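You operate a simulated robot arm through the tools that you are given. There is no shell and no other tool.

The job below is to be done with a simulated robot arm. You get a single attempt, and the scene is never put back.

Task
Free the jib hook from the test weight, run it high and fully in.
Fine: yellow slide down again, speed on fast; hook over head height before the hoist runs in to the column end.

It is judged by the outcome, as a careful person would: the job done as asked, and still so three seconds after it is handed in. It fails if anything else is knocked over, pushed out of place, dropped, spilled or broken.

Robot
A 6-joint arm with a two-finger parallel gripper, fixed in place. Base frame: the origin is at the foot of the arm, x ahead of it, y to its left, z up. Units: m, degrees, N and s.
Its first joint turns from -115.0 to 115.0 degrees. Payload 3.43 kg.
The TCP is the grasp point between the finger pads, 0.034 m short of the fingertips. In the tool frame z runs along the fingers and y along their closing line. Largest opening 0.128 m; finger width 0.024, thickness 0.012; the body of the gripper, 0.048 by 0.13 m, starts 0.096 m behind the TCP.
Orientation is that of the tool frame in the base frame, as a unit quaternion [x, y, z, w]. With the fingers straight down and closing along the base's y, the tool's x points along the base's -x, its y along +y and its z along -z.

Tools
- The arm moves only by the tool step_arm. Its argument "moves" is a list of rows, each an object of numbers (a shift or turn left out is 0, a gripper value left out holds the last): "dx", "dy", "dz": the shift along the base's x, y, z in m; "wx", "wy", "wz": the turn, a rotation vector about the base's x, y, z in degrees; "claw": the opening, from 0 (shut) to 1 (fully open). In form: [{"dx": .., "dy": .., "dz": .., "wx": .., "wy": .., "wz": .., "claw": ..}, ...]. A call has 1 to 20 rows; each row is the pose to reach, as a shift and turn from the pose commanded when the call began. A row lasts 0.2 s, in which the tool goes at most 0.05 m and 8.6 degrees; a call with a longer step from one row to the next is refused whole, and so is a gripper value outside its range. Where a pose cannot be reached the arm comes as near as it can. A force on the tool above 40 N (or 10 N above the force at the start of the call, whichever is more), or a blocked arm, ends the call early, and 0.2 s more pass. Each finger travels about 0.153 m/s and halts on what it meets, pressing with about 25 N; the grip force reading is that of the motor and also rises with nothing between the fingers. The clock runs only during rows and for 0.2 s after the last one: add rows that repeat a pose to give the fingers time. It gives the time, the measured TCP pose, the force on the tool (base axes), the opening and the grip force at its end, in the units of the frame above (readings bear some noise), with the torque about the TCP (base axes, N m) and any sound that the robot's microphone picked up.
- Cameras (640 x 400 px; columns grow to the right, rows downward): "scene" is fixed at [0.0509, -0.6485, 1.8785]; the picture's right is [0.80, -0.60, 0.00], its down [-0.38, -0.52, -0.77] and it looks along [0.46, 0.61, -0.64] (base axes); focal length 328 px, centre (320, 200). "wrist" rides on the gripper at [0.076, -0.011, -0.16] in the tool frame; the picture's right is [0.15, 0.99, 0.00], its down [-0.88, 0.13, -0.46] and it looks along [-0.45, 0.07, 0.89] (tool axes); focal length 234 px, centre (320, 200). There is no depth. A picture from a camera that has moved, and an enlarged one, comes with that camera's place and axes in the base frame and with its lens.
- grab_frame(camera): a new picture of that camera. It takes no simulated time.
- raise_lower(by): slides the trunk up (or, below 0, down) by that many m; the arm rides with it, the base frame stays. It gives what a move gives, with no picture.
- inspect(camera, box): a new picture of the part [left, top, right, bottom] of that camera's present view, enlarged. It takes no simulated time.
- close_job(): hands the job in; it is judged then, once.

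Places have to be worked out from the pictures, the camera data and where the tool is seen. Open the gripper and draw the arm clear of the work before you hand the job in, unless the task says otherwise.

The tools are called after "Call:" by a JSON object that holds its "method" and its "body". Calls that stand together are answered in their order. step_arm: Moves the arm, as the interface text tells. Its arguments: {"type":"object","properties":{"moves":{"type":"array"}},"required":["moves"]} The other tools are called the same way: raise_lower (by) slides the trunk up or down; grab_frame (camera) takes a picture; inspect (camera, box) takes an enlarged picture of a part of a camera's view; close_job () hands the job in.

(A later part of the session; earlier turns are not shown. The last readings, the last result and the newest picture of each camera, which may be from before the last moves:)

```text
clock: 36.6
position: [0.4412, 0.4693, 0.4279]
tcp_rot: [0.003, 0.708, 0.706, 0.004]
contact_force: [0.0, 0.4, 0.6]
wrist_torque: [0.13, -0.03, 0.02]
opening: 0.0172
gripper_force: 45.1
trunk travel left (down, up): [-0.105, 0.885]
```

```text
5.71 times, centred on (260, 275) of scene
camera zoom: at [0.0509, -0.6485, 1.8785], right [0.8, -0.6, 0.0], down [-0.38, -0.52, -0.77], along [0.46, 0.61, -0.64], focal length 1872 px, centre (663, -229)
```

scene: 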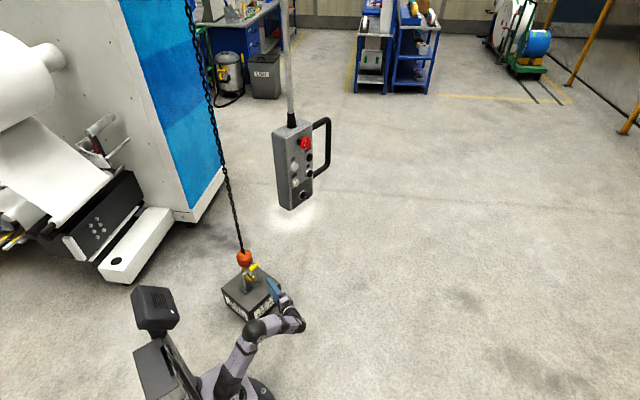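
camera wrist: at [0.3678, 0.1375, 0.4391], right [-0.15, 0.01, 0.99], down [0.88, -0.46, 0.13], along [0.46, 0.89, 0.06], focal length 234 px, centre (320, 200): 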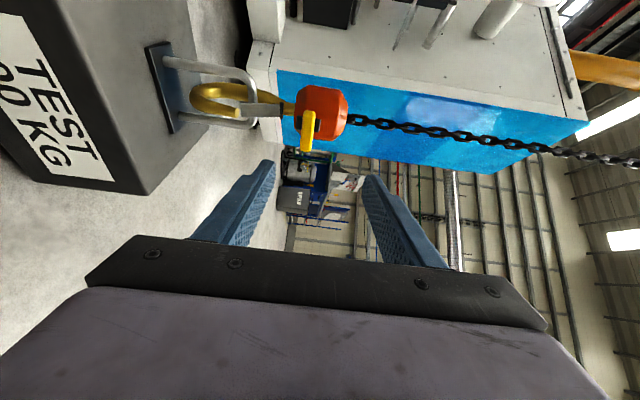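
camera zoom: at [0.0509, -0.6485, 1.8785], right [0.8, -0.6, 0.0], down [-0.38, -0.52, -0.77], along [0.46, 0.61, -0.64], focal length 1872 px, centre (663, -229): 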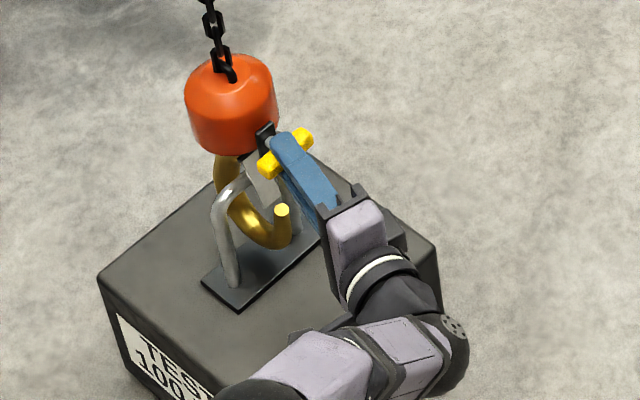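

The handle is firmly gripped (opening 17 mm). I'll lift it slowly to slide the latch up.

Call:
{"method": "step_arm", "body": {"moves": [{"dz": 0.004}, {"dz": 0.008}, {"dz": 0.012}, {"dz": 0.015}, {"dz": 0.015}]}}

Call:
{"method": "inspect", "body": {"camera": "wrist", "box": [160, 40, 480, 240]}}

Call:
{"method": "inspect", "body": {"camera": "scene", "box": [225, 240, 295, 310]}}

```text
clock: 37.8
position: [0.4424, 0.4689, 0.4429]
tcp_rot: [0.005, 0.709, 0.705, 0.003]
contact_force: [-0.5, -1.9, -8.9]
wrist_torque: [0.53, -0.47, 0.04]
opening: 0.0168
gripper_force: 44.9
trunk travel left (down, up): [-0.105, 0.885]
```

```text
2.00 times, centred on (320, 140) of wrist
camera zoom: at [0.3637, 0.3094, 0.4326], right [-0.15, 0.01, 0.99], down [0.88, -0.46, 0.13], along [0.46, 0.89, 0.06], focal length 468 px, centre (320, 320)
```

zoom: 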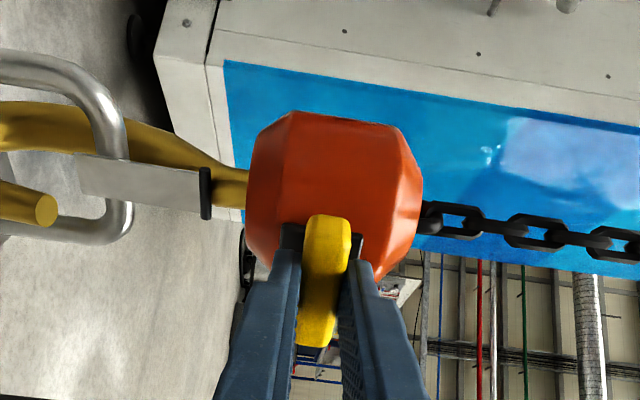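

```text
5.71 times, centred on (260, 275) of scene
camera zoom: at [0.0509, -0.6485, 1.8785], right [0.8, -0.6, 0.0], down [-0.38, -0.52, -0.77], along [0.46, 0.61, -0.64], focal length 1872 px, centre (663, -229)
```

zoom: 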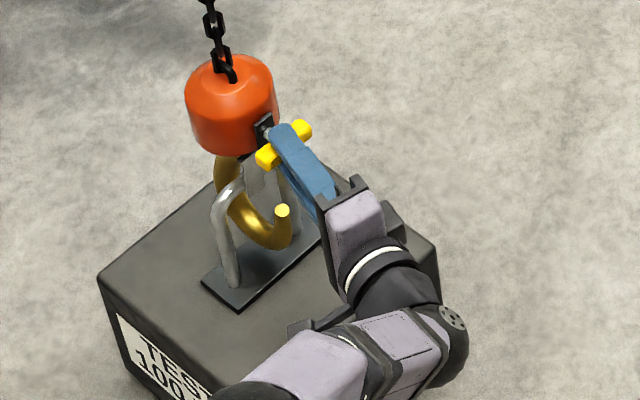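

The latch slides relative to the hook (about 9 N of friction) and the gap above the tip is growing. I'll continue upward.

Call:
{"method": "step_arm", "body": {"moves": [{"dz": 0.004}, {"dz": 0.008}, {"dz": 0.012}, {"dz": 0.015}, {"dz": 0.015}]}}

Call:
{"method": "inspect", "body": {"camera": "wrist", "box": [120, 40, 440, 240]}}

Call:
{"method": "inspect", "body": {"camera": "scene", "box": [225, 240, 295, 310]}}

```text
clock: 38.6
position: [0.4405, 0.4667, 0.4436]
tcp_rot: [0.006, 0.716, 0.698, 0.0]
contact_force: [0.3, -2.3, -8.9]
wrist_torque: [0.81, -0.89, 0.04]
opening: 0.0174
gripper_force: 44.9
trunk travel left (down, up): [-0.105, 0.885]
stopped in row 3: the force on the tool passed its limit at 42 N (the readings are from after the stop); the commanded pose is now the measured one
```

```text
2.00 times, centred on (280, 140) of wrist
camera zoom: at [0.363, 0.308, 0.4376], right [-0.14, 0.03, 0.99], down [0.88, -0.46, 0.13], along [0.46, 0.89, 0.04], focal length 468 px, centre (400, 320)
```

zoom: 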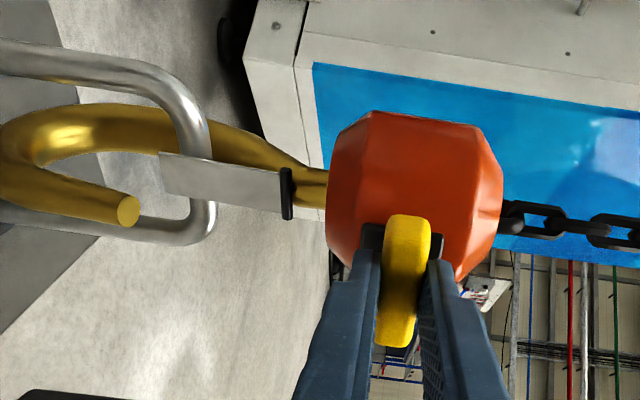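

```text
5.71 times, centred on (260, 275) of scene
camera zoom: at [0.0509, -0.6485, 1.8785], right [0.8, -0.6, 0.0], down [-0.38, -0.52, -0.77], along [0.46, 0.61, -0.64], focal length 1872 px, centre (663, -229)
```

zoom: 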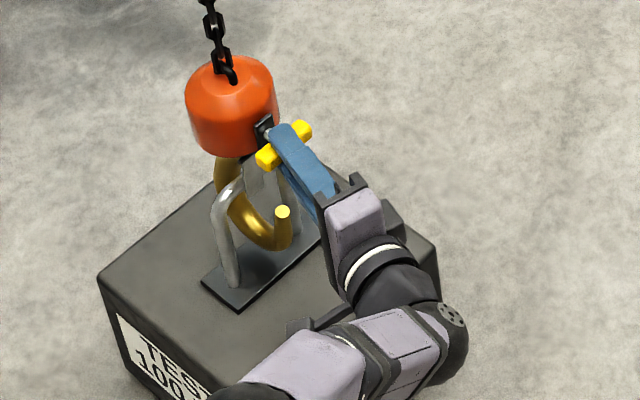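

The slide hit resistance (42 N) after about 16 mm of travel. Before pulling any more, I'll look closely at the latch and its collar.

Call:
{"method": "inspect", "body": {"camera": "wrist", "box": [170, 90, 350, 200]}}

Call:
{"method": "inspect", "body": {"camera": "scene", "box": [240, 255, 270, 285]}}

Call:
{"method": "grab_frame", "body": {"camera": "wrist"}}

```text
3.56 times, centred on (260, 145) of wrist
camera zoom: at [0.363, 0.308, 0.4376], right [-0.14, 0.03, 0.99], down [0.88, -0.46, 0.13], along [0.46, 0.89, 0.04], focal length 833 px, centre (533, 396)
```

zoom: 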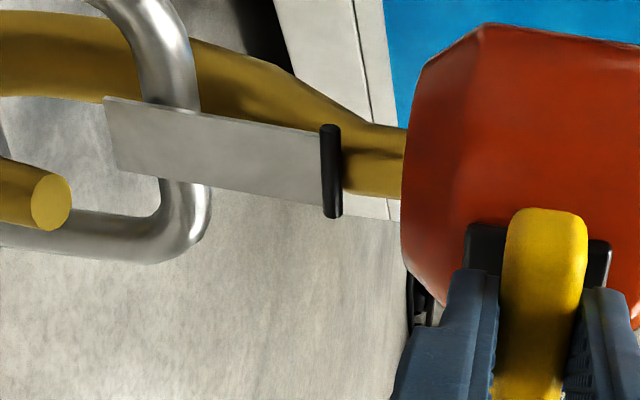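

```text
13.33 times, centred on (255, 270) of scene
camera zoom: at [0.0509, -0.6485, 1.8785], right [0.8, -0.6, 0.0], down [-0.38, -0.52, -0.77], along [0.46, 0.61, -0.64], focal length 4368 px, centre (1187, -733)
```

zoom: 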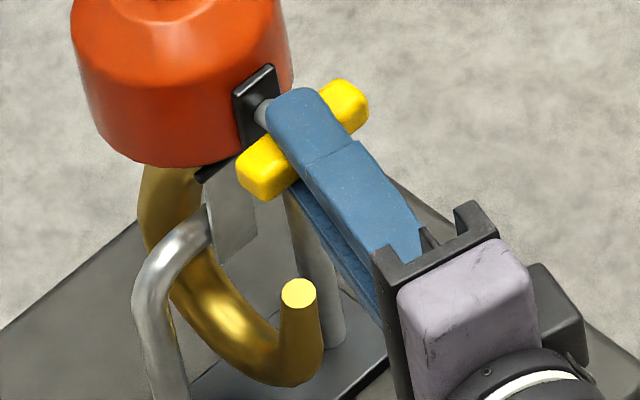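

```text
taken
camera wrist: at [0.363, 0.308, 0.4376], right [-0.14, 0.03, 0.99], down [0.88, -0.46, 0.13], along [0.46, 0.89, 0.04], focal length 234 px, centre (320, 200)
```

wrist: 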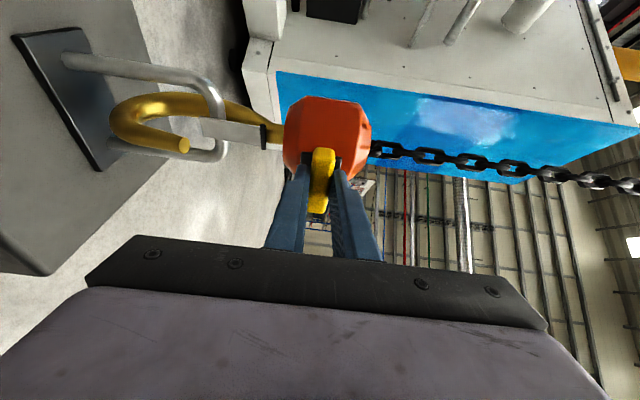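

The grey blade is actually a gate hinged at the black collar. Raising the slide swings it inward (+y), and it has now met the bail bar because the hook hangs too low for the gate to swing. I'll try lifting gently in small steps, to see whether the whole hook rises on the slide so the gate can clear the bar.

Call:
{"method": "step_arm", "body": {"moves": [{"dz": 0.002}, {"dz": 0.004}, {"dz": 0.006}, {"dz": 0.008}, {"dz": 0.008}]}}

Call:
{"method": "inspect", "body": {"camera": "wrist", "box": [120, 40, 440, 240]}}

Call:
{"method": "inspect", "body": {"camera": "scene", "box": [225, 240, 295, 310]}}

```text
clock: 39.8
position: [0.4421, 0.4661, 0.4451]
tcp_rot: [0.01, 0.721, 0.693, 0.0]
contact_force: [0.3, -20.3, -31.4]
wrist_torque: [0.35, -1.02, 0.34]
opening: 0.0177
gripper_force: 44.7
trunk travel left (down, up): [-0.105, 0.885]
```

```text
2.00 times, centred on (280, 140) of wrist
camera zoom: at [0.3632, 0.3075, 0.4411], right [-0.13, 0.04, 0.99], down [0.88, -0.46, 0.13], along [0.46, 0.89, 0.03], focal length 468 px, centre (400, 320)
```

zoom: 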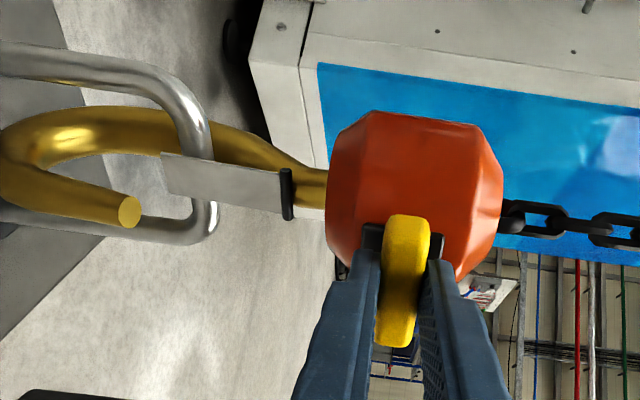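

```text
5.71 times, centred on (260, 275) of scene
camera zoom: at [0.0509, -0.6485, 1.8785], right [0.8, -0.6, 0.0], down [-0.38, -0.52, -0.77], along [0.46, 0.61, -0.64], focal length 1872 px, centre (663, -229)
```

zoom: 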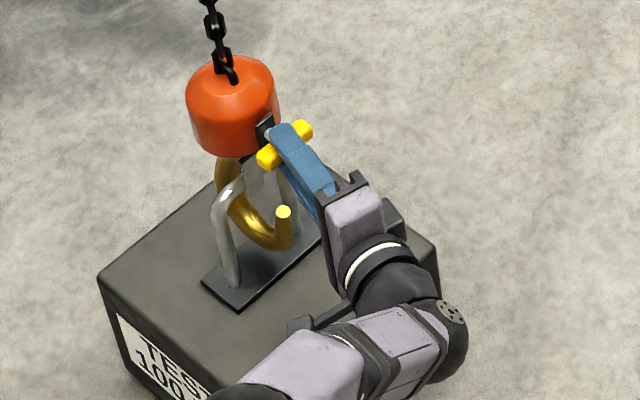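

Lifting only tilts the tool; the gate is jammed against the bar, so I won't force it. I'll slide the latch back down and release. Then I'll raise the hook about 4 cm on the pendant so the bar sits low in the bowl, where the gate can swing.

Call:
{"method": "step_arm", "body": {"moves": [{"dz": -0.004}, {"dz": -0.008, "wx": 0.7}, {"dz": -0.012, "wx": 1.4}, {"dz": -0.016, "wx": 1.5}, {"dz": -0.02, "wx": 1.5}, {"dz": -0.023, "wx": 1.5}, {"dz": -0.023, "wx": 1.5}]}}

Call:
{"method": "inspect", "body": {"camera": "wrist", "box": [120, 40, 440, 240]}}

Call:
{"method": "inspect", "body": {"camera": "scene", "box": [225, 240, 295, 310]}}

```text
clock: 41.4
position: [0.4423, 0.4677, 0.4302]
tcp_rot: [0.008, 0.705, 0.709, 0.002]
contact_force: [-0.6, -0.2, -5.3]
wrist_torque: [-0.52, -0.65, 0.03]
opening: 0.0169
gripper_force: 45.0
trunk travel left (down, up): [-0.105, 0.885]
```

```text
2.00 times, centred on (280, 140) of wrist
camera zoom: at [0.3631, 0.3084, 0.42], right [-0.14, 0.0, 0.99], down [0.88, -0.47, 0.12], along [0.46, 0.88, 0.07], focal length 468 px, centre (400, 320)
```

zoom: 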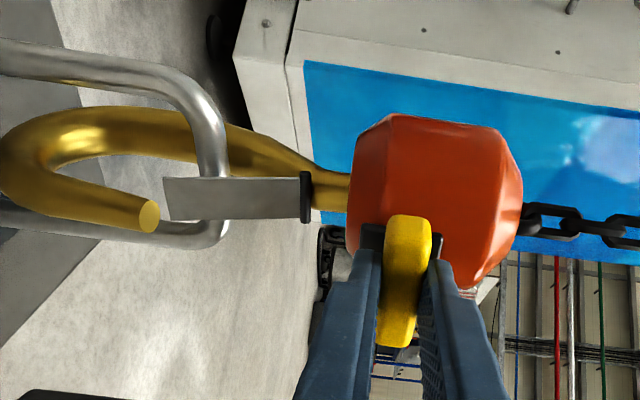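

```text
5.71 times, centred on (260, 275) of scene
camera zoom: at [0.0509, -0.6485, 1.8785], right [0.8, -0.6, 0.0], down [-0.38, -0.52, -0.77], along [0.46, 0.61, -0.64], focal length 1872 px, centre (663, -229)
```

zoom: 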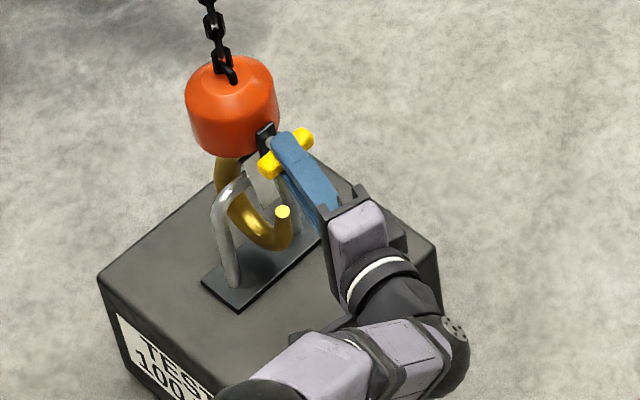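

The gate is near vertical again, which confirms the hinge. Before leaving, a small test: raise the slide about 1 cm, let go, and see whether it stays up or drops.

Call:
{"method": "step_arm", "body": {"moves": [{"dz": 0.004}, {"dz": 0.008}, {"dz": 0.012}, {"dz": 0.012, "claw": 0.3}, {"dz": 0.012, "claw": 0.5}, {"dz": 0.012, "claw": 0.5}]}}

Call:
{"method": "inspect", "body": {"camera": "wrist", "box": [120, 40, 440, 240]}}

Call:
{"method": "inspect", "body": {"camera": "scene", "box": [225, 240, 295, 310]}}

```text
clock: 42.8
position: [0.4419, 0.4667, 0.4436]
tcp_rot: [0.006, 0.705, 0.709, 0.001]
contact_force: [0.3, -0.6, 0.2]
wrist_torque: [0.0, 0.01, -0.01]
opening: 0.0641
gripper_force: 0.1
trunk travel left (down, up): [-0.105, 0.885]
```

```text
2.00 times, centred on (280, 140) of wrist
camera zoom: at [0.3631, 0.3085, 0.4321], right [-0.14, 0.0, 0.99], down [0.88, -0.47, 0.12], along [0.46, 0.88, 0.07], focal length 468 px, centre (400, 320)
```

zoom: 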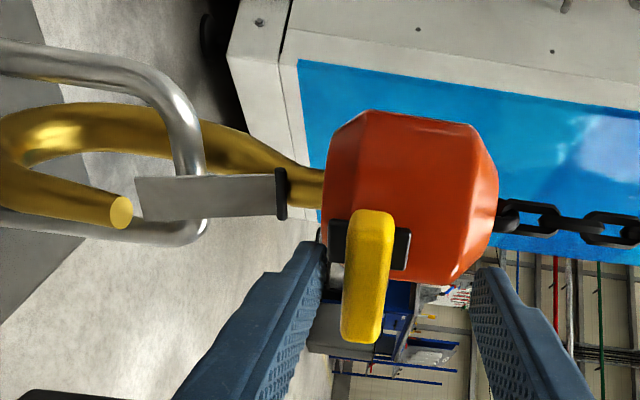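

```text
5.71 times, centred on (260, 275) of scene
camera zoom: at [0.0509, -0.6485, 1.8785], right [0.8, -0.6, 0.0], down [-0.38, -0.52, -0.77], along [0.46, 0.61, -0.64], focal length 1872 px, centre (663, -229)
```

zoom: 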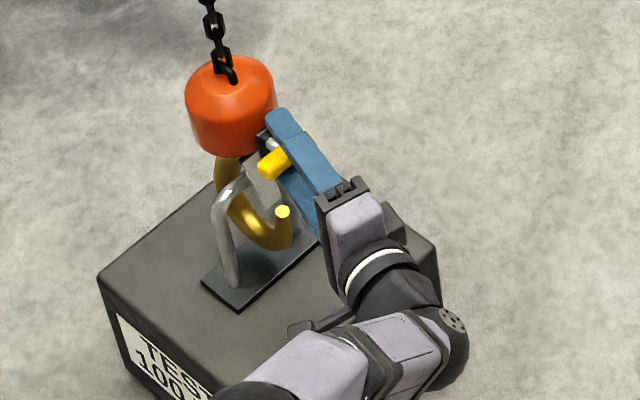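

The slide falls back by itself when only partly raised, so it may lock only at the full-up position. I'll retreat, go to the pendant's UP button and raise the hook a few centimetres.

Call:
{"method": "step_arm", "body": {"moves": [{"dy": -0.04}, {"dy": -0.09, "dz": 0.02}, {"dx": 0.01, "dy": -0.135, "dz": 0.035, "claw": 0.0}, {"dx": 0.02, "dy": -0.18, "dz": 0.05}, {"dx": 0.03, "dy": -0.225, "dz": 0.06}, {"dx": 0.04, "dy": -0.27, "dz": 0.07}, {"dx": 0.05, "dy": -0.315, "dz": 0.08}, {"dx": 0.06, "dy": -0.36, "dz": 0.085}, {"dx": 0.07, "dy": -0.405, "dz": 0.085}, {"dx": 0.073, "dy": -0.45, "dz": 0.085}, {"dx": 0.073, "dy": -0.45, "dz": 0.085}]}}

Call:
{"method": "raise_lower", "body": {"by": 0.4}}

Call:
{"method": "raise_lower", "body": {"by": 0.355}}

Call:
{"method": "grab_frame", "body": {"camera": "wrist"}}

Call:
{"method": "inspect", "body": {"camera": "scene", "box": [228, 236, 272, 294]}}

```text
refused: row 2 steps farther than a row can; nothing moved
```

```text
clock: 43.9
position: [0.4425, 0.4632, 0.4768]
tcp_rot: [0.016, 0.719, 0.695, -0.003]
contact_force: [0.7, -9.4, -17.5]
wrist_torque: [-0.44, -0.26, 0.09]
opening: 0.0741
gripper_force: 9.2
trunk travel left (down, up): [-0.158, 0.832]
stopped: the force on the tool passed its limit at 45 N (the readings are from after the stop); the commanded pose is now the measured one
```

```text
clock: 44.5
position: [0.4396, 0.4632, 0.4781]
tcp_rot: [0.02, 0.728, 0.685, -0.007]
contact_force: [-0.6, 0.4, -22.1]
wrist_torque: [-0.11, -0.29, -0.08]
opening: 0.0768
gripper_force: 10.6
trunk travel left (down, up): [-0.171, 0.819]
stopped: the force on the tool passed its limit at 43 N (the readings are from after the stop); the commanded pose is now the measured one
```

```text
taken
camera wrist: at [0.3607, 0.3057, 0.4793], right [-0.11, 0.06, 0.99], down [0.88, -0.47, 0.13], along [0.47, 0.88, 0.0], focal length 234 px, centre (320, 200)
```

wrist: 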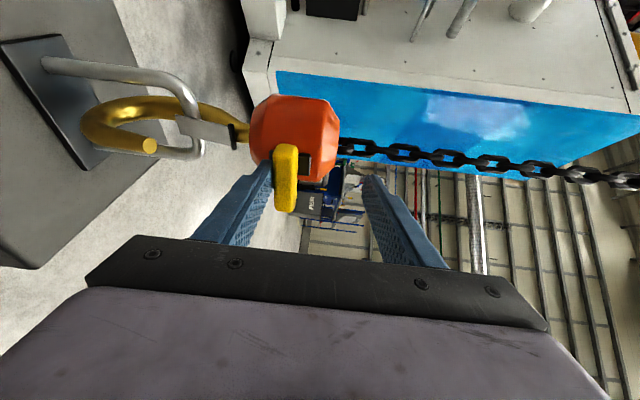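

```text
6.90 times, centred on (250, 265) of scene
camera zoom: at [0.0509, -0.6485, 1.8785], right [0.8, -0.6, 0.0], down [-0.38, -0.52, -0.77], along [0.46, 0.61, -0.64], focal length 2259 px, centre (803, -248)
```

zoom: 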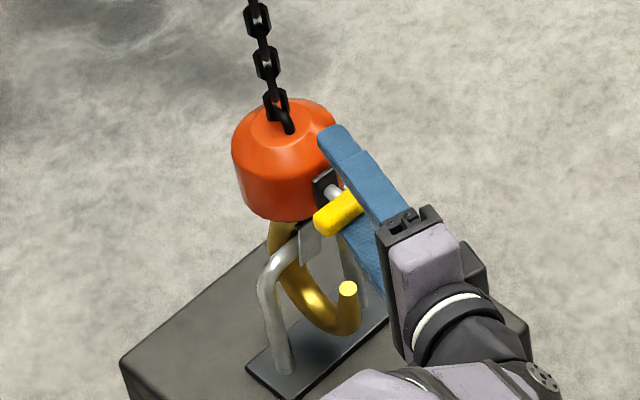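

That batch was my mistake: the retreat was refused for an over-long row, yet the trunk still rose and the lower finger pushed up on the handle until the force stop. I'll lower the arm to relieve it and check that nothing is harmed.

Call:
{"method": "step_arm", "body": {"moves": [{"dz": -0.01}, {"dz": -0.02, "wx": 1.5}, {"dz": -0.03, "wx": 3.0}, {"dz": -0.03, "wx": 3.0}]}}

Call:
{"method": "grab_frame", "body": {"camera": "wrist"}}

Call:
{"method": "inspect", "body": {"camera": "scene", "box": [225, 240, 295, 310]}}

```text
clock: 45.5
position: [0.4409, 0.464, 0.4571]
tcp_rot: [0.017, 0.704, 0.71, -0.004]
contact_force: [-0.4, 0.4, -4.6]
wrist_torque: [-0.12, -0.06, -0.07]
opening: 0.067
gripper_force: 3.1
trunk travel left (down, up): [-0.171, 0.819]
```

```text
taken
camera wrist: at [0.3615, 0.306, 0.4459], right [-0.12, -0.01, 0.99], down [0.87, -0.47, 0.1], along [0.47, 0.88, 0.06], focal length 234 px, centre (320, 200)
```

wrist: 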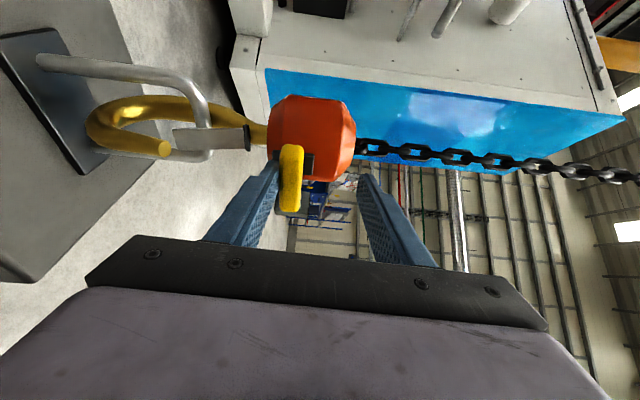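

```text
5.71 times, centred on (260, 275) of scene
camera zoom: at [0.0509, -0.6485, 1.8785], right [0.8, -0.6, 0.0], down [-0.38, -0.52, -0.77], along [0.46, 0.61, -0.64], focal length 1872 px, centre (663, -229)
```

zoom: 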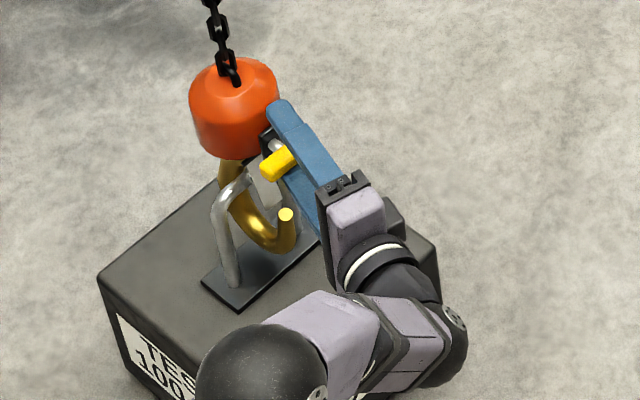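

Contact is nearly gone and the hook looks intact. I'll lower another 1 cm, straighten the tool and then back straight out.

Call:
{"method": "step_arm", "body": {"moves": [{"dz": -0.007, "wy": -0.8, "wz": 0.5}, {"dz": -0.013, "wx": -0.5, "wy": -1.7, "wz": 1.0}, {"dz": -0.013, "wx": -0.5, "wy": -1.7, "wz": 1.0}]}}

Call:
{"method": "inspect", "body": {"camera": "wrist", "box": [80, 40, 440, 240]}}

```text
clock: 46.3
position: [0.4416, 0.4642, 0.4435]
tcp_rot: [-0.001, 0.707, 0.707, 0.001]
contact_force: [0.1, -1.1, -0.7]
wrist_torque: [0.01, -0.02, 0.01]
opening: 0.0641
gripper_force: 0.1
trunk travel left (down, up): [-0.171, 0.819]
```

```text
1.78 times, centred on (260, 140) of wrist
camera zoom: at [0.3646, 0.3041, 0.4322], right [-0.15, 0.0, 0.99], down [0.88, -0.46, 0.13], along [0.45, 0.89, 0.07], focal length 416 px, centre (427, 307)
```

zoom: 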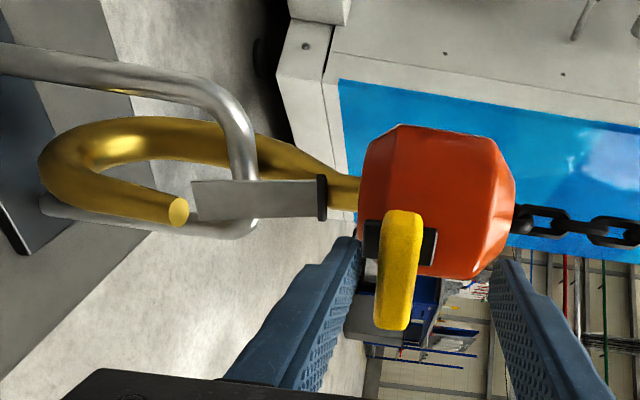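

The tool is straight and contact-free. Now I'll retreat with legal step sizes.

Call:
{"method": "step_arm", "body": {"moves": [{"dy": -0.04}, {"dy": -0.08, "dz": 0.01}, {"dx": 0.01, "dy": -0.12, "dz": 0.025, "claw": 0.0}, {"dx": 0.02, "dy": -0.16, "dz": 0.04}, {"dx": 0.03, "dy": -0.2, "dz": 0.05}, {"dx": 0.035, "dy": -0.245, "dz": 0.055}, {"dx": 0.04, "dy": -0.29, "dz": 0.06}, {"dx": 0.05, "dy": -0.335, "dz": 0.06}, {"dx": 0.06, "dy": -0.38, "dz": 0.06}, {"dx": 0.07, "dy": -0.42, "dz": 0.06}, {"dx": 0.07, "dy": -0.45, "dz": 0.06}, {"dx": 0.07, "dy": -0.45, "dz": 0.06}]}}

```text
clock: 48.9
position: [0.5123, 0.0134, 0.504]
tcp_rot: [0.0, 0.707, 0.707, 0.0]
contact_force: [-0.3, -0.3, 0.5]
wrist_torque: [-0.04, 0.02, 0.01]
opening: 0.0
gripper_force: 25.1
trunk travel left (down, up): [-0.171, 0.819]
```

The arm is clear at (0.512, 0.013, 0.504). I'll raise the trunk.

Call:
{"method": "raise_lower", "body": {"by": 0.4}}

```text
clock: 52.7
position: [0.5117, 0.014, 0.904]
tcp_rot: [0.0, 0.707, 0.707, 0.001]
contact_force: [0.4, 0.1, 0.5]
wrist_torque: [-0.02, 0.01, -0.02]
opening: 0.0
gripper_force: 25.0
trunk travel left (down, up): [-0.571, 0.419]
```

Clean so far, so I'll raise another 0.38 m to UP-button height.

Call:
{"method": "raise_lower", "body": {"by": 0.38}}

Call:
{"method": "grab_frame", "body": {"camera": "wrist"}}

Call:
{"method": "inspect", "body": {"camera": "scene", "box": [228, 236, 272, 294]}}

Call:
{"method": "inspect", "body": {"camera": "scene", "box": [270, 120, 350, 210]}}

```text
clock: 56.4
position: [0.5121, 0.0132, 1.284]
tcp_rot: [0.001, 0.707, 0.707, 0.001]
contact_force: [-0.1, 0.1, -0.1]
wrist_torque: [0.01, 0.01, -0.02]
opening: 0.0
gripper_force: 24.6
trunk travel left (down, up): [-0.951, 0.039]
```

```text
taken
camera wrist: at [0.4343, -0.1461, 1.2726], right [-0.15, 0.0, 0.99], down [0.88, -0.46, 0.13], along [0.45, 0.89, 0.07], focal length 234 px, centre (320, 200)
```

wrist: 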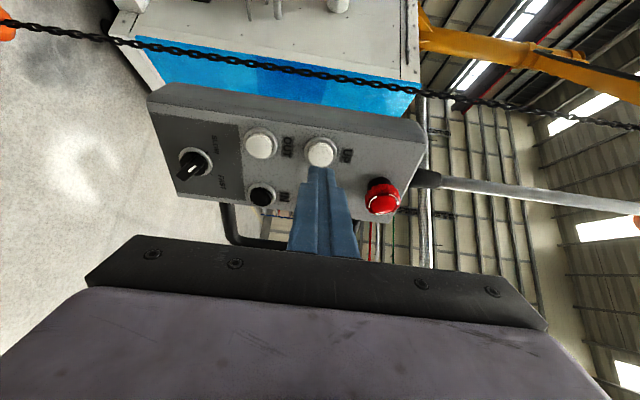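

```text
6.90 times, centred on (250, 265) of scene
camera zoom: at [0.0509, -0.6485, 1.8785], right [0.8, -0.6, 0.0], down [-0.38, -0.52, -0.77], along [0.46, 0.61, -0.64], focal length 2259 px, centre (803, -248)
```

zoom: 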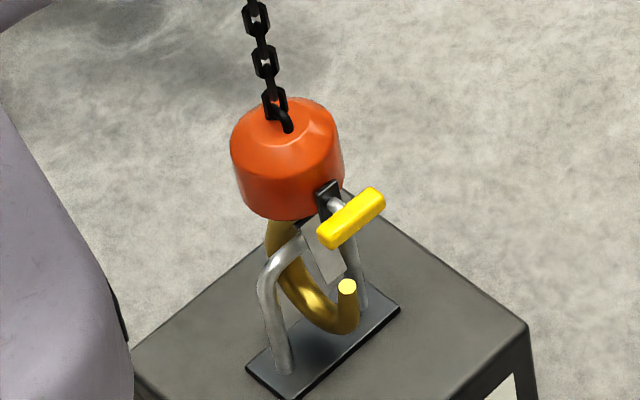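

```text
4.44 times, centred on (310, 165) of scene
camera zoom: at [0.0509, -0.6485, 1.8785], right [0.8, -0.6, 0.0], down [-0.38, -0.52, -0.77], along [0.46, 0.61, -0.64], focal length 1456 px, centre (364, 356)
```

zoom: 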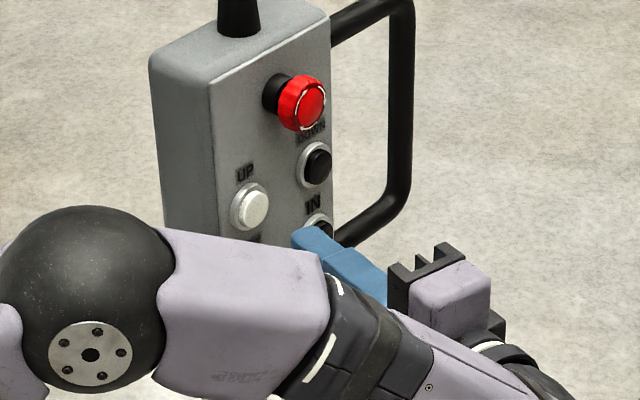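

UP is straight ahead. I'll shift 5 mm, approach to just short of it, then press in slow for a short time.

Call:
{"method": "step_arm", "body": {"moves": [{"dx": -0.005, "dy": 0.02}, {"dx": -0.005, "dy": 0.04}, {"dx": -0.005, "dy": 0.04}]}}

Call:
{"method": "inspect", "body": {"camera": "wrist", "box": [220, 100, 420, 240]}}

```text
clock: 57.2
position: [0.5062, 0.0525, 1.2835]
tcp_rot: [0.0, 0.707, 0.707, 0.0]
contact_force: [-0.1, 0.4, 0.2]
wrist_torque: [-0.02, -0.04, 0.04]
opening: 0.0
gripper_force: 24.9
trunk travel left (down, up): [-0.951, 0.039]
```

```text
2.86 times, centred on (320, 170) of wrist
camera zoom: at [0.429, -0.1062, 1.2726], right [-0.15, 0.0, 0.99], down [0.88, -0.46, 0.13], along [0.45, 0.89, 0.07], focal length 669 px, centre (320, 286)
```

zoom: 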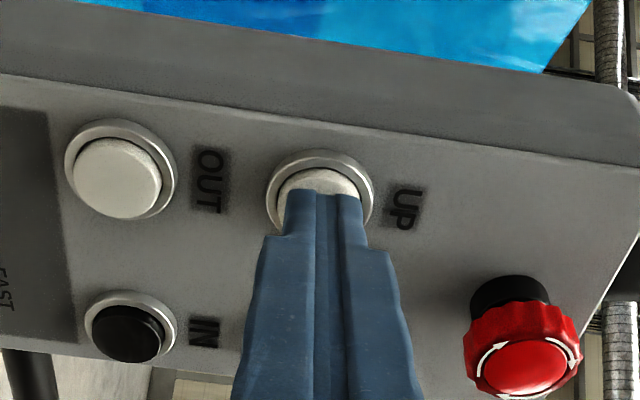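

The tips are centred on UP. Press for roughly half a second, then release.

Call:
{"method": "step_arm", "body": {"moves": [{"dy": 0.006}, {"dy": 0.012}, {"dy": 0.012}, {"dy": 0.012}, {"dy": -0.005}, {"dy": -0.01}]}}

Call:
{"method": "inspect", "body": {"camera": "scene", "box": [228, 236, 272, 294]}}

```text
clock: 58.6
position: [0.5071, 0.0426, 1.2825]
tcp_rot: [0.001, 0.707, 0.707, 0.001]
contact_force: [-0.2, -0.2, -0.2]
wrist_torque: [0.01, 0.02, 0.0]
opening: 0.0
gripper_force: 25.1
trunk travel left (down, up): [-0.951, 0.039]
heard: click
```

```text
6.90 times, centred on (250, 265) of scene
camera zoom: at [0.0509, -0.6485, 1.8785], right [0.8, -0.6, 0.0], down [-0.38, -0.52, -0.77], along [0.46, 0.61, -0.64], focal length 2259 px, centre (803, -248)
```

zoom: 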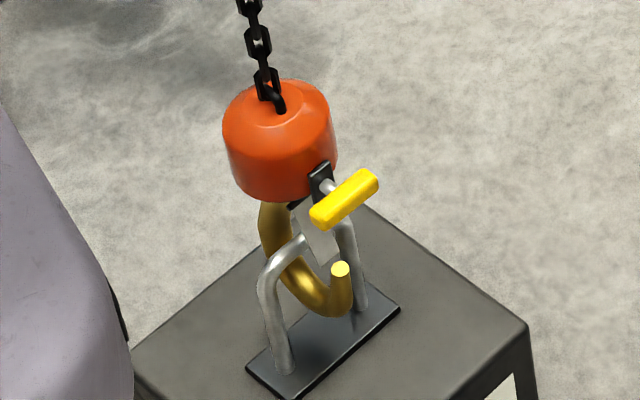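

The hook rose about 2 cm. One more equal press puts it about 1 cm below its original height, still slack of the weight.

Call:
{"method": "step_arm", "body": {"moves": [{"dy": 0.012}, {"dy": 0.022}, {"dy": 0.022}, {"dy": 0.022}, {"dy": 0.004}, {"dy": -0.01}]}}

Call:
{"method": "inspect", "body": {"camera": "scene", "box": [228, 236, 272, 294]}}

```text
clock: 60.0
position: [0.5063, 0.0322, 1.2827]
tcp_rot: [0.001, 0.707, 0.707, 0.0]
contact_force: [1.0, -0.3, -0.5]
wrist_torque: [0.01, 0.0, -0.03]
opening: 0.0001
gripper_force: 25.2
trunk travel left (down, up): [-0.951, 0.039]
heard: click
```

```text
6.90 times, centred on (250, 265) of scene
camera zoom: at [0.0509, -0.6485, 1.8785], right [0.8, -0.6, 0.0], down [-0.38, -0.52, -0.77], along [0.46, 0.61, -0.64], focal length 2259 px, centre (803, -248)
```

zoom: 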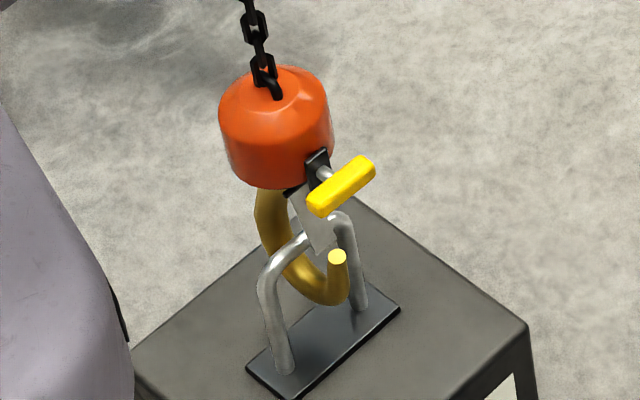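

The hook is now about 1.7 cm below its original height. A short tap more gives the gate comfortable clearance.

Call:
{"method": "step_arm", "body": {"moves": [{"dy": 0.018}, {"dy": 0.032}, {"dy": 0.032}, {"dy": 0.01}, {"dy": -0.005}]}}

Call:
{"method": "inspect", "body": {"camera": "scene", "box": [228, 236, 272, 294]}}

```text
clock: 61.2
position: [0.5063, 0.0285, 1.2837]
tcp_rot: [0.0, 0.707, 0.707, 0.001]
contact_force: [-0.1, -0.3, -0.5]
wrist_torque: [-0.02, 0.0, 0.03]
opening: 0.0
gripper_force: 24.9
trunk travel left (down, up): [-0.951, 0.039]
heard: click
```

```text
6.90 times, centred on (250, 265) of scene
camera zoom: at [0.0509, -0.6485, 1.8785], right [0.8, -0.6, 0.0], down [-0.38, -0.52, -0.77], along [0.46, 0.61, -0.64], focal length 2259 px, centre (803, -248)
```

zoom: 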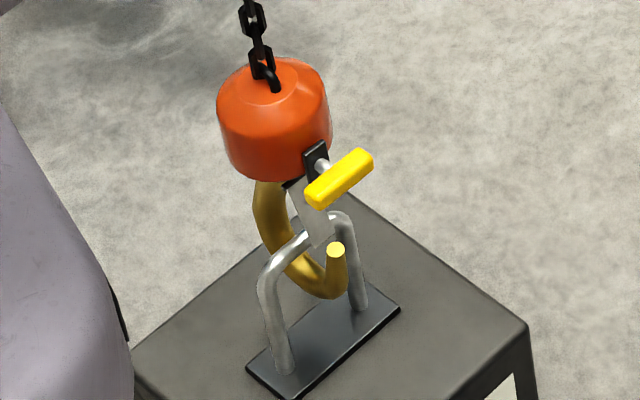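

Good: about 0.9 cm below original. I'll retreat a little and go back down to the hook.

Call:
{"method": "step_arm", "body": {"moves": [{"dy": -0.015}, {"dy": -0.015}]}}

Call:
{"method": "raise_lower", "body": {"by": -0.4}}

```text
clock: 61.8
position: [0.5065, 0.0139, 1.2849]
tcp_rot: [0.001, 0.708, 0.707, 0.001]
contact_force: [-0.1, 0.0, -0.3]
wrist_torque: [-0.01, -0.03, -0.02]
opening: 0.0
gripper_force: 24.6
trunk travel left (down, up): [-0.951, 0.039]
```

```text
clock: 65.6
position: [0.5062, 0.0147, 0.8845]
tcp_rot: [0.0, 0.706, 0.708, 0.001]
contact_force: [-0.5, -0.2, -0.7]
wrist_torque: [-0.01, 0.0, -0.01]
opening: 0.0002
gripper_force: 25.7
trunk travel left (down, up): [-0.551, 0.439]
```

Clean. I'll lower another 0.39 m to handle height.

Call:
{"method": "raise_lower", "body": {"by": -0.39}}

```text
clock: 69.4
position: [0.5074, 0.0137, 0.4935]
tcp_rot: [0.0, 0.707, 0.707, 0.0]
contact_force: [-0.1, -0.3, 0.1]
wrist_torque: [0.04, -0.04, -0.04]
opening: 0.0
gripper_force: 24.7
trunk travel left (down, up): [-0.161, 0.829]
```

Now I'll move in front of the handle with the fingers opened.

Call:
{"method": "step_arm", "body": {"moves": [{"dx": -0.005, "dy": 0.042, "claw": 0.6}, {"dx": -0.01, "dy": 0.084}, {"dx": -0.015, "dy": 0.126}, {"dx": -0.02, "dy": 0.168}, {"dx": -0.03, "dy": 0.21, "dz": -0.004}, {"dx": -0.04, "dy": 0.252, "dz": -0.008}, {"dx": -0.05, "dy": 0.294, "dz": -0.012}, {"dx": -0.06, "dy": 0.336, "dz": -0.014}, {"dx": -0.065, "dy": 0.378, "dz": -0.016}, {"dx": -0.067, "dy": 0.41, "dz": -0.016}, {"dx": -0.067, "dy": 0.41, "dz": -0.016}]}}

Call:
{"method": "inspect", "body": {"camera": "wrist", "box": [80, 40, 440, 240]}}

Call:
{"method": "inspect", "body": {"camera": "scene", "box": [225, 240, 295, 310]}}

```text
clock: 71.8
position: [0.4392, 0.4238, 0.4786]
tcp_rot: [0.002, 0.707, 0.707, 0.001]
contact_force: [-0.2, -0.4, 0.2]
wrist_torque: [0.0, 0.0, -0.02]
opening: 0.0767
gripper_force: 0.0
trunk travel left (down, up): [-0.161, 0.829]
```

```text
1.78 times, centred on (260, 140) of wrist
camera zoom: at [0.362, 0.264, 0.4673], right [-0.15, 0.0, 0.99], down [0.88, -0.46, 0.13], along [0.45, 0.89, 0.07], focal length 416 px, centre (427, 307)
```

zoom: 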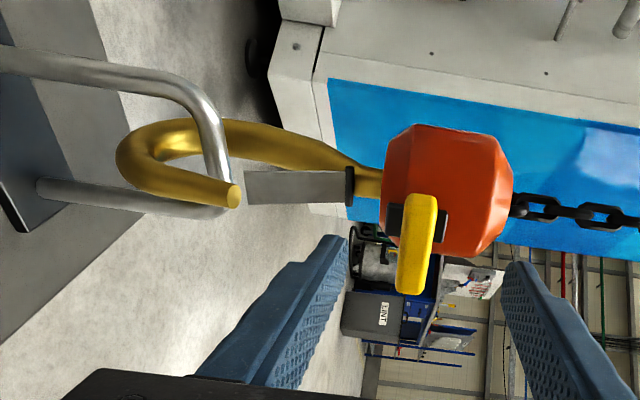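

```text
5.71 times, centred on (260, 275) of scene
camera zoom: at [0.0509, -0.6485, 1.8785], right [0.8, -0.6, 0.0], down [-0.38, -0.52, -0.77], along [0.46, 0.61, -0.64], focal length 1872 px, centre (663, -229)
```

zoom: 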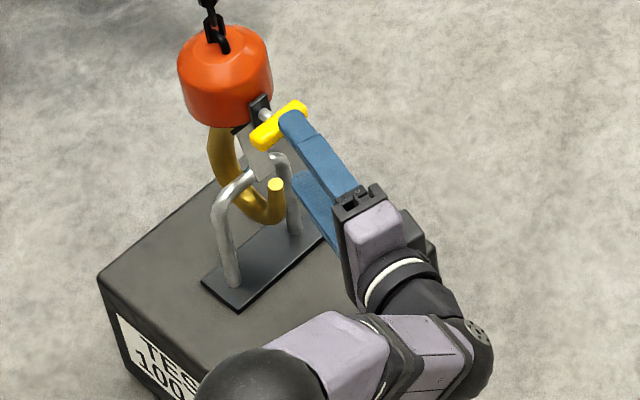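

The gate now hangs above the bar and is free to swing. The handle is at about (0.437, 0.484, 0.472); advance and grip it.

Call:
{"method": "step_arm", "body": {"moves": [{"dx": -0.002, "dy": 0.02, "dz": -0.006}, {"dx": -0.002, "dy": 0.035, "dz": -0.006}, {"dx": -0.002, "dy": 0.044, "dz": -0.006}, {"dx": -0.002, "dy": 0.044, "dz": -0.006}, {"dx": -0.002, "dy": 0.044, "dz": -0.006, "claw": 0.3}, {"dx": -0.002, "dy": 0.044, "dz": -0.006, "claw": 0.0}, {"dx": -0.002, "dy": 0.044, "dz": -0.006, "claw": 0.0}, {"dx": -0.002, "dy": 0.044, "dz": -0.006, "claw": 0.0}]}}

Call:
{"method": "inspect", "body": {"camera": "wrist", "box": [80, 40, 440, 240]}}

```text
clock: 73.6
position: [0.4374, 0.4677, 0.4727]
tcp_rot: [0.001, 0.708, 0.707, 0.001]
contact_force: [1.0, 0.0, -1.7]
wrist_torque: [-0.02, 0.03, 0.0]
opening: 0.0173
gripper_force: 44.9
trunk travel left (down, up): [-0.161, 0.829]
```

```text
1.78 times, centred on (260, 140) of wrist
camera zoom: at [0.3605, 0.3082, 0.4614], right [-0.15, 0.0, 0.99], down [0.88, -0.46, 0.13], along [0.45, 0.89, 0.07], focal length 416 px, centre (427, 307)
```

zoom: 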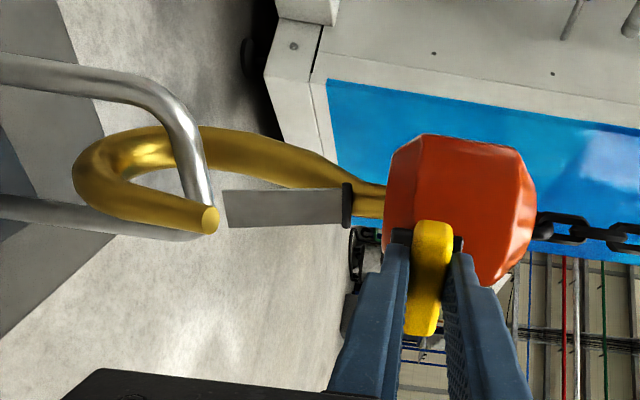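

Gripped again. I'll lift slowly in small increments and watch how the gate moves.

Call:
{"method": "step_arm", "body": {"moves": [{"dz": 0.004}, {"dz": 0.008}, {"dz": 0.012}, {"dz": 0.016}, {"dz": 0.016}]}}

Call:
{"method": "inspect", "body": {"camera": "wrist", "box": [80, 40, 440, 240]}}

```text
clock: 74.8
position: [0.4364, 0.4679, 0.4871]
tcp_rot: [0.0, 0.708, 0.706, 0.001]
contact_force: [-0.6, -1.2, -6.9]
wrist_torque: [-0.1, -0.03, 0.02]
opening: 0.0173
gripper_force: 45.3
trunk travel left (down, up): [-0.161, 0.829]
```

```text
1.78 times, centred on (260, 140) of wrist
camera zoom: at [0.3605, 0.3083, 0.4769], right [-0.15, 0.0, 0.99], down [0.88, -0.46, 0.13], along [0.45, 0.89, 0.06], focal length 416 px, centre (427, 307)
```

zoom: 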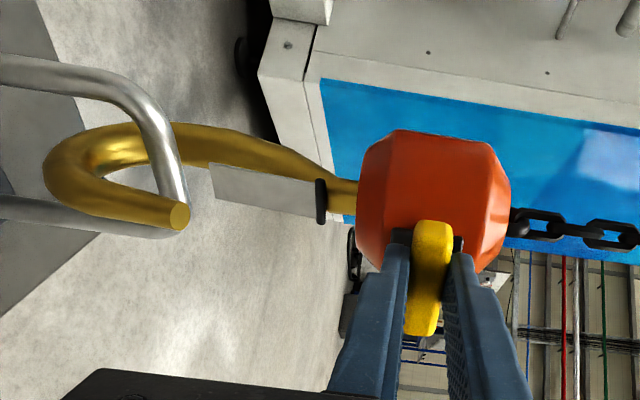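

The gate swings inward freely now. Continue lifting.

Call:
{"method": "step_arm", "body": {"moves": [{"dz": 0.003}, {"dz": 0.006}, {"dz": 0.009}, {"dz": 0.012}, {"dz": 0.012}]}}

Call:
{"method": "inspect", "body": {"camera": "wrist", "box": [80, 40, 440, 240]}}

Call:
{"method": "inspect", "body": {"camera": "scene", "box": [225, 240, 295, 310]}}

```text
clock: 76.0
position: [0.4376, 0.4667, 0.4989]
tcp_rot: [0.001, 0.707, 0.707, 0.0]
contact_force: [-0.9, 0.0, -0.1]
wrist_torque: [0.01, 0.01, -0.01]
opening: 0.0174
gripper_force: 44.6
trunk travel left (down, up): [-0.161, 0.829]
```

```text
1.78 times, centred on (260, 140) of wrist
camera zoom: at [0.3604, 0.3083, 0.4894], right [-0.15, 0.0, 0.99], down [0.88, -0.46, 0.13], along [0.45, 0.89, 0.07], focal length 416 px, centre (427, 307)
```

zoom: 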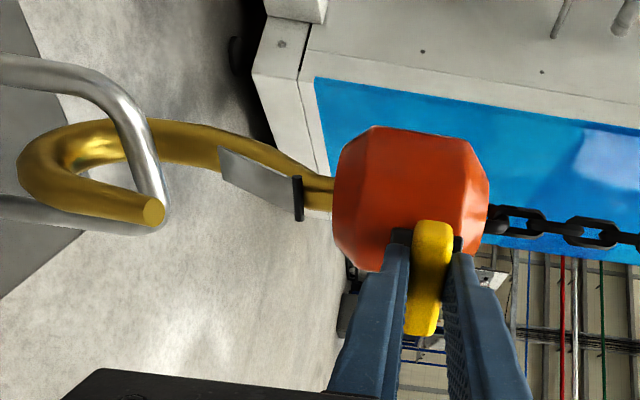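

```text
5.71 times, centred on (260, 275) of scene
camera zoom: at [0.0509, -0.6485, 1.8785], right [0.8, -0.6, 0.0], down [-0.38, -0.52, -0.77], along [0.46, 0.61, -0.64], focal length 1872 px, centre (663, -229)
```

zoom: 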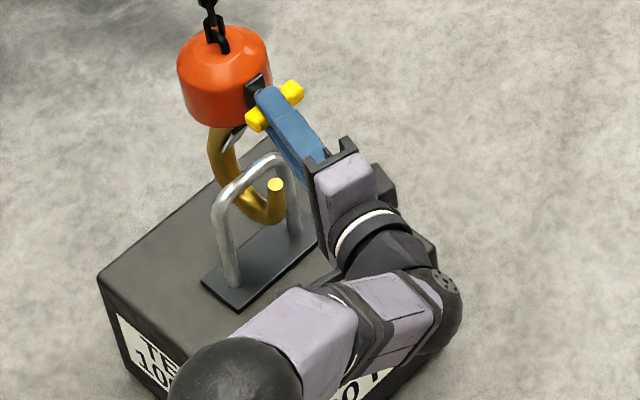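

The spring force has vanished, so the slide looks past its snap point. I'll lift a few more millimetres to be sure it's at the top.

Call:
{"method": "step_arm", "body": {"moves": [{"dz": 0.003}, {"dz": 0.006}, {"dz": 0.008}, {"dz": 0.008}]}}

Call:
{"method": "inspect", "body": {"camera": "wrist", "box": [80, 40, 440, 240]}}

```text
clock: 77.0
position: [0.4375, 0.4664, 0.5009]
tcp_rot: [0.003, 0.711, 0.703, 0.0]
contact_force: [0.6, -1.8, -28.3]
wrist_torque: [0.37, -0.85, 0.07]
opening: 0.0173
gripper_force: 44.5
trunk travel left (down, up): [-0.161, 0.829]
```

```text
1.78 times, centred on (260, 140) of wrist
camera zoom: at [0.3606, 0.3083, 0.4932], right [-0.14, 0.01, 0.99], down [0.88, -0.46, 0.13], along [0.45, 0.89, 0.05], focal length 416 px, centre (427, 307)
```

zoom: 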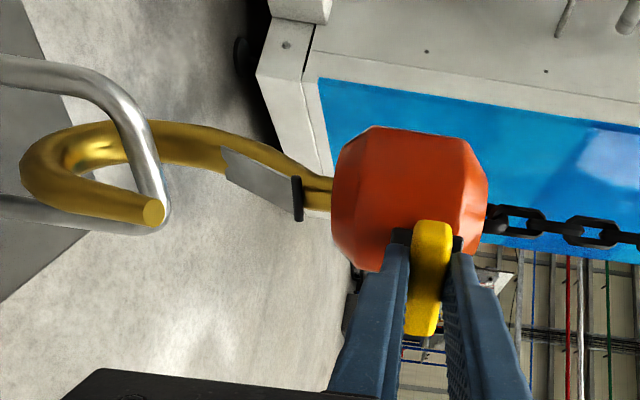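

It is at the top stop (about 28 mm of travel, 28 N). I'll relax the load and open the fingers to see whether it stays up.

Call:
{"method": "step_arm", "body": {"moves": [{"dz": -0.003}, {"dz": -0.007}, {"dz": -0.007, "claw": 0.3}, {"dz": -0.007, "claw": 0.5}, {"dz": -0.007, "claw": 0.6}, {"dz": -0.007, "claw": 0.6}]}}

Call:
{"method": "inspect", "body": {"camera": "wrist", "box": [80, 40, 440, 240]}}

```text
clock: 78.4
position: [0.4377, 0.4673, 0.5013]
tcp_rot: [0.001, 0.707, 0.707, 0.0]
contact_force: [0.2, -0.7, 0.7]
wrist_torque: [-0.01, -0.02, 0.0]
opening: 0.0769
gripper_force: 0.1
trunk travel left (down, up): [-0.161, 0.829]
```

```text
1.78 times, centred on (260, 140) of wrist
camera zoom: at [0.3605, 0.3081, 0.4901], right [-0.15, 0.0, 0.99], down [0.88, -0.46, 0.13], along [0.45, 0.89, 0.07], focal length 416 px, centre (427, 307)
```

zoom: 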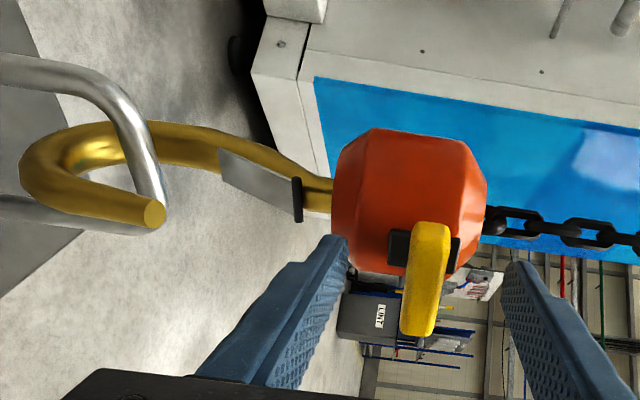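

The slide stays up and the gate is open. Now I'll retreat and lower the hook about 4.5 cm with DOWN.

Call:
{"method": "step_arm", "body": {"moves": [{"dy": -0.04}, {"dy": -0.08}, {"dx": 0.01, "dy": -0.12, "claw": 0.0}, {"dx": 0.02, "dy": -0.16}, {"dx": 0.035, "dy": -0.2}, {"dx": 0.05, "dy": -0.245}, {"dx": 0.065, "dy": -0.285}, {"dx": 0.08, "dy": -0.325}, {"dx": 0.1, "dy": -0.365}, {"dx": 0.12, "dy": -0.405}, {"dx": 0.134, "dy": -0.443}, {"dx": 0.134, "dy": -0.443}]}}

```text
clock: 81.0
position: [0.5712, 0.0227, 0.4995]
tcp_rot: [0.001, 0.707, 0.707, 0.001]
contact_force: [0.5, -0.1, -0.6]
wrist_torque: [0.0, 0.02, 0.0]
opening: 0.0
gripper_force: 24.9
trunk travel left (down, up): [-0.161, 0.829]
```

The arm is clear at (0.571, 0.023). I'll raise the trunk.

Call:
{"method": "raise_lower", "body": {"by": 0.4}}

```text
clock: 84.8
position: [0.5714, 0.024, 0.8997]
tcp_rot: [0.001, 0.707, 0.707, 0.0]
contact_force: [0.2, 0.4, 0.8]
wrist_torque: [-0.01, -0.02, 0.01]
opening: 0.0
gripper_force: 25.1
trunk travel left (down, up): [-0.561, 0.429]
```

Clean. The rest of the way to DOWN height.

Call:
{"method": "raise_lower", "body": {"by": 0.384}}

Call:
{"method": "inspect", "body": {"camera": "wrist", "box": [120, 60, 480, 260]}}

Call:
{"method": "inspect", "body": {"camera": "scene", "box": [228, 236, 272, 294]}}

```text
clock: 88.5
position: [0.5707, 0.0237, 1.2836]
tcp_rot: [0.001, 0.707, 0.707, 0.0]
contact_force: [0.1, -0.1, 0.9]
wrist_torque: [0.03, 0.01, 0.0]
opening: 0.0001
gripper_force: 24.7
trunk travel left (down, up): [-0.945, 0.045]
```

```text
1.78 times, centred on (300, 160) of wrist
camera zoom: at [0.4943, -0.1357, 1.2737], right [-0.15, 0.0, 0.99], down [0.88, -0.46, 0.13], along [0.45, 0.89, 0.07], focal length 416 px, centre (356, 271)
```

zoom: 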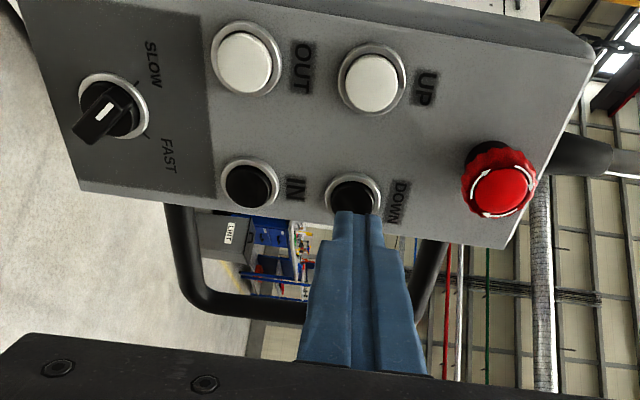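

```text
6.90 times, centred on (250, 265) of scene
camera zoom: at [0.0509, -0.6485, 1.8785], right [0.8, -0.6, 0.0], down [-0.38, -0.52, -0.77], along [0.46, 0.61, -0.64], focal length 2259 px, centre (803, -248)
```

zoom: 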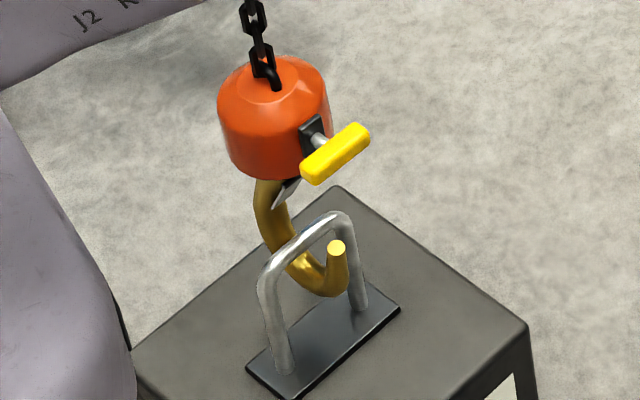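

The gate is still open. I'll press DOWN for about 0.8 s, back off and check.

Call:
{"method": "step_arm", "body": {"moves": [{"dy": 0.025}, {"dy": 0.045}, {"dy": 0.058}, {"dy": 0.058}, {"dy": 0.058}, {"dy": 0.058}, {"dy": 0.03}, {"dy": 0.02}]}}

Call:
{"method": "inspect", "body": {"camera": "scene", "box": [228, 236, 272, 294]}}

```text
clock: 90.3
position: [0.5721, 0.0443, 1.2843]
tcp_rot: [0.001, 0.708, 0.707, 0.001]
contact_force: [-0.7, -0.3, 0.0]
wrist_torque: [0.02, -0.03, -0.03]
opening: 0.0
gripper_force: 25.1
trunk travel left (down, up): [-0.945, 0.045]
heard: click
```

```text
6.90 times, centred on (250, 265) of scene
camera zoom: at [0.0509, -0.6485, 1.8785], right [0.8, -0.6, 0.0], down [-0.38, -0.52, -0.77], along [0.46, 0.61, -0.64], focal length 2259 px, centre (803, -248)
```

zoom: 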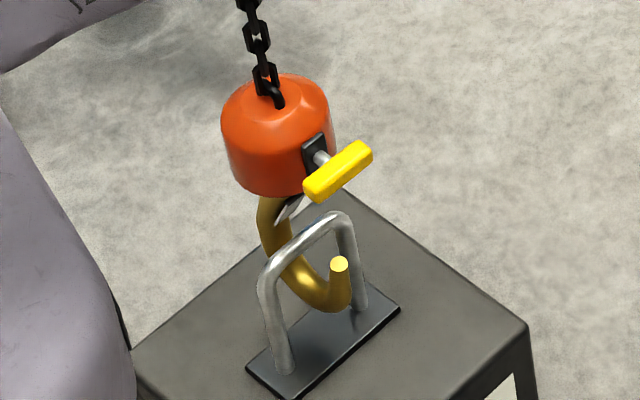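

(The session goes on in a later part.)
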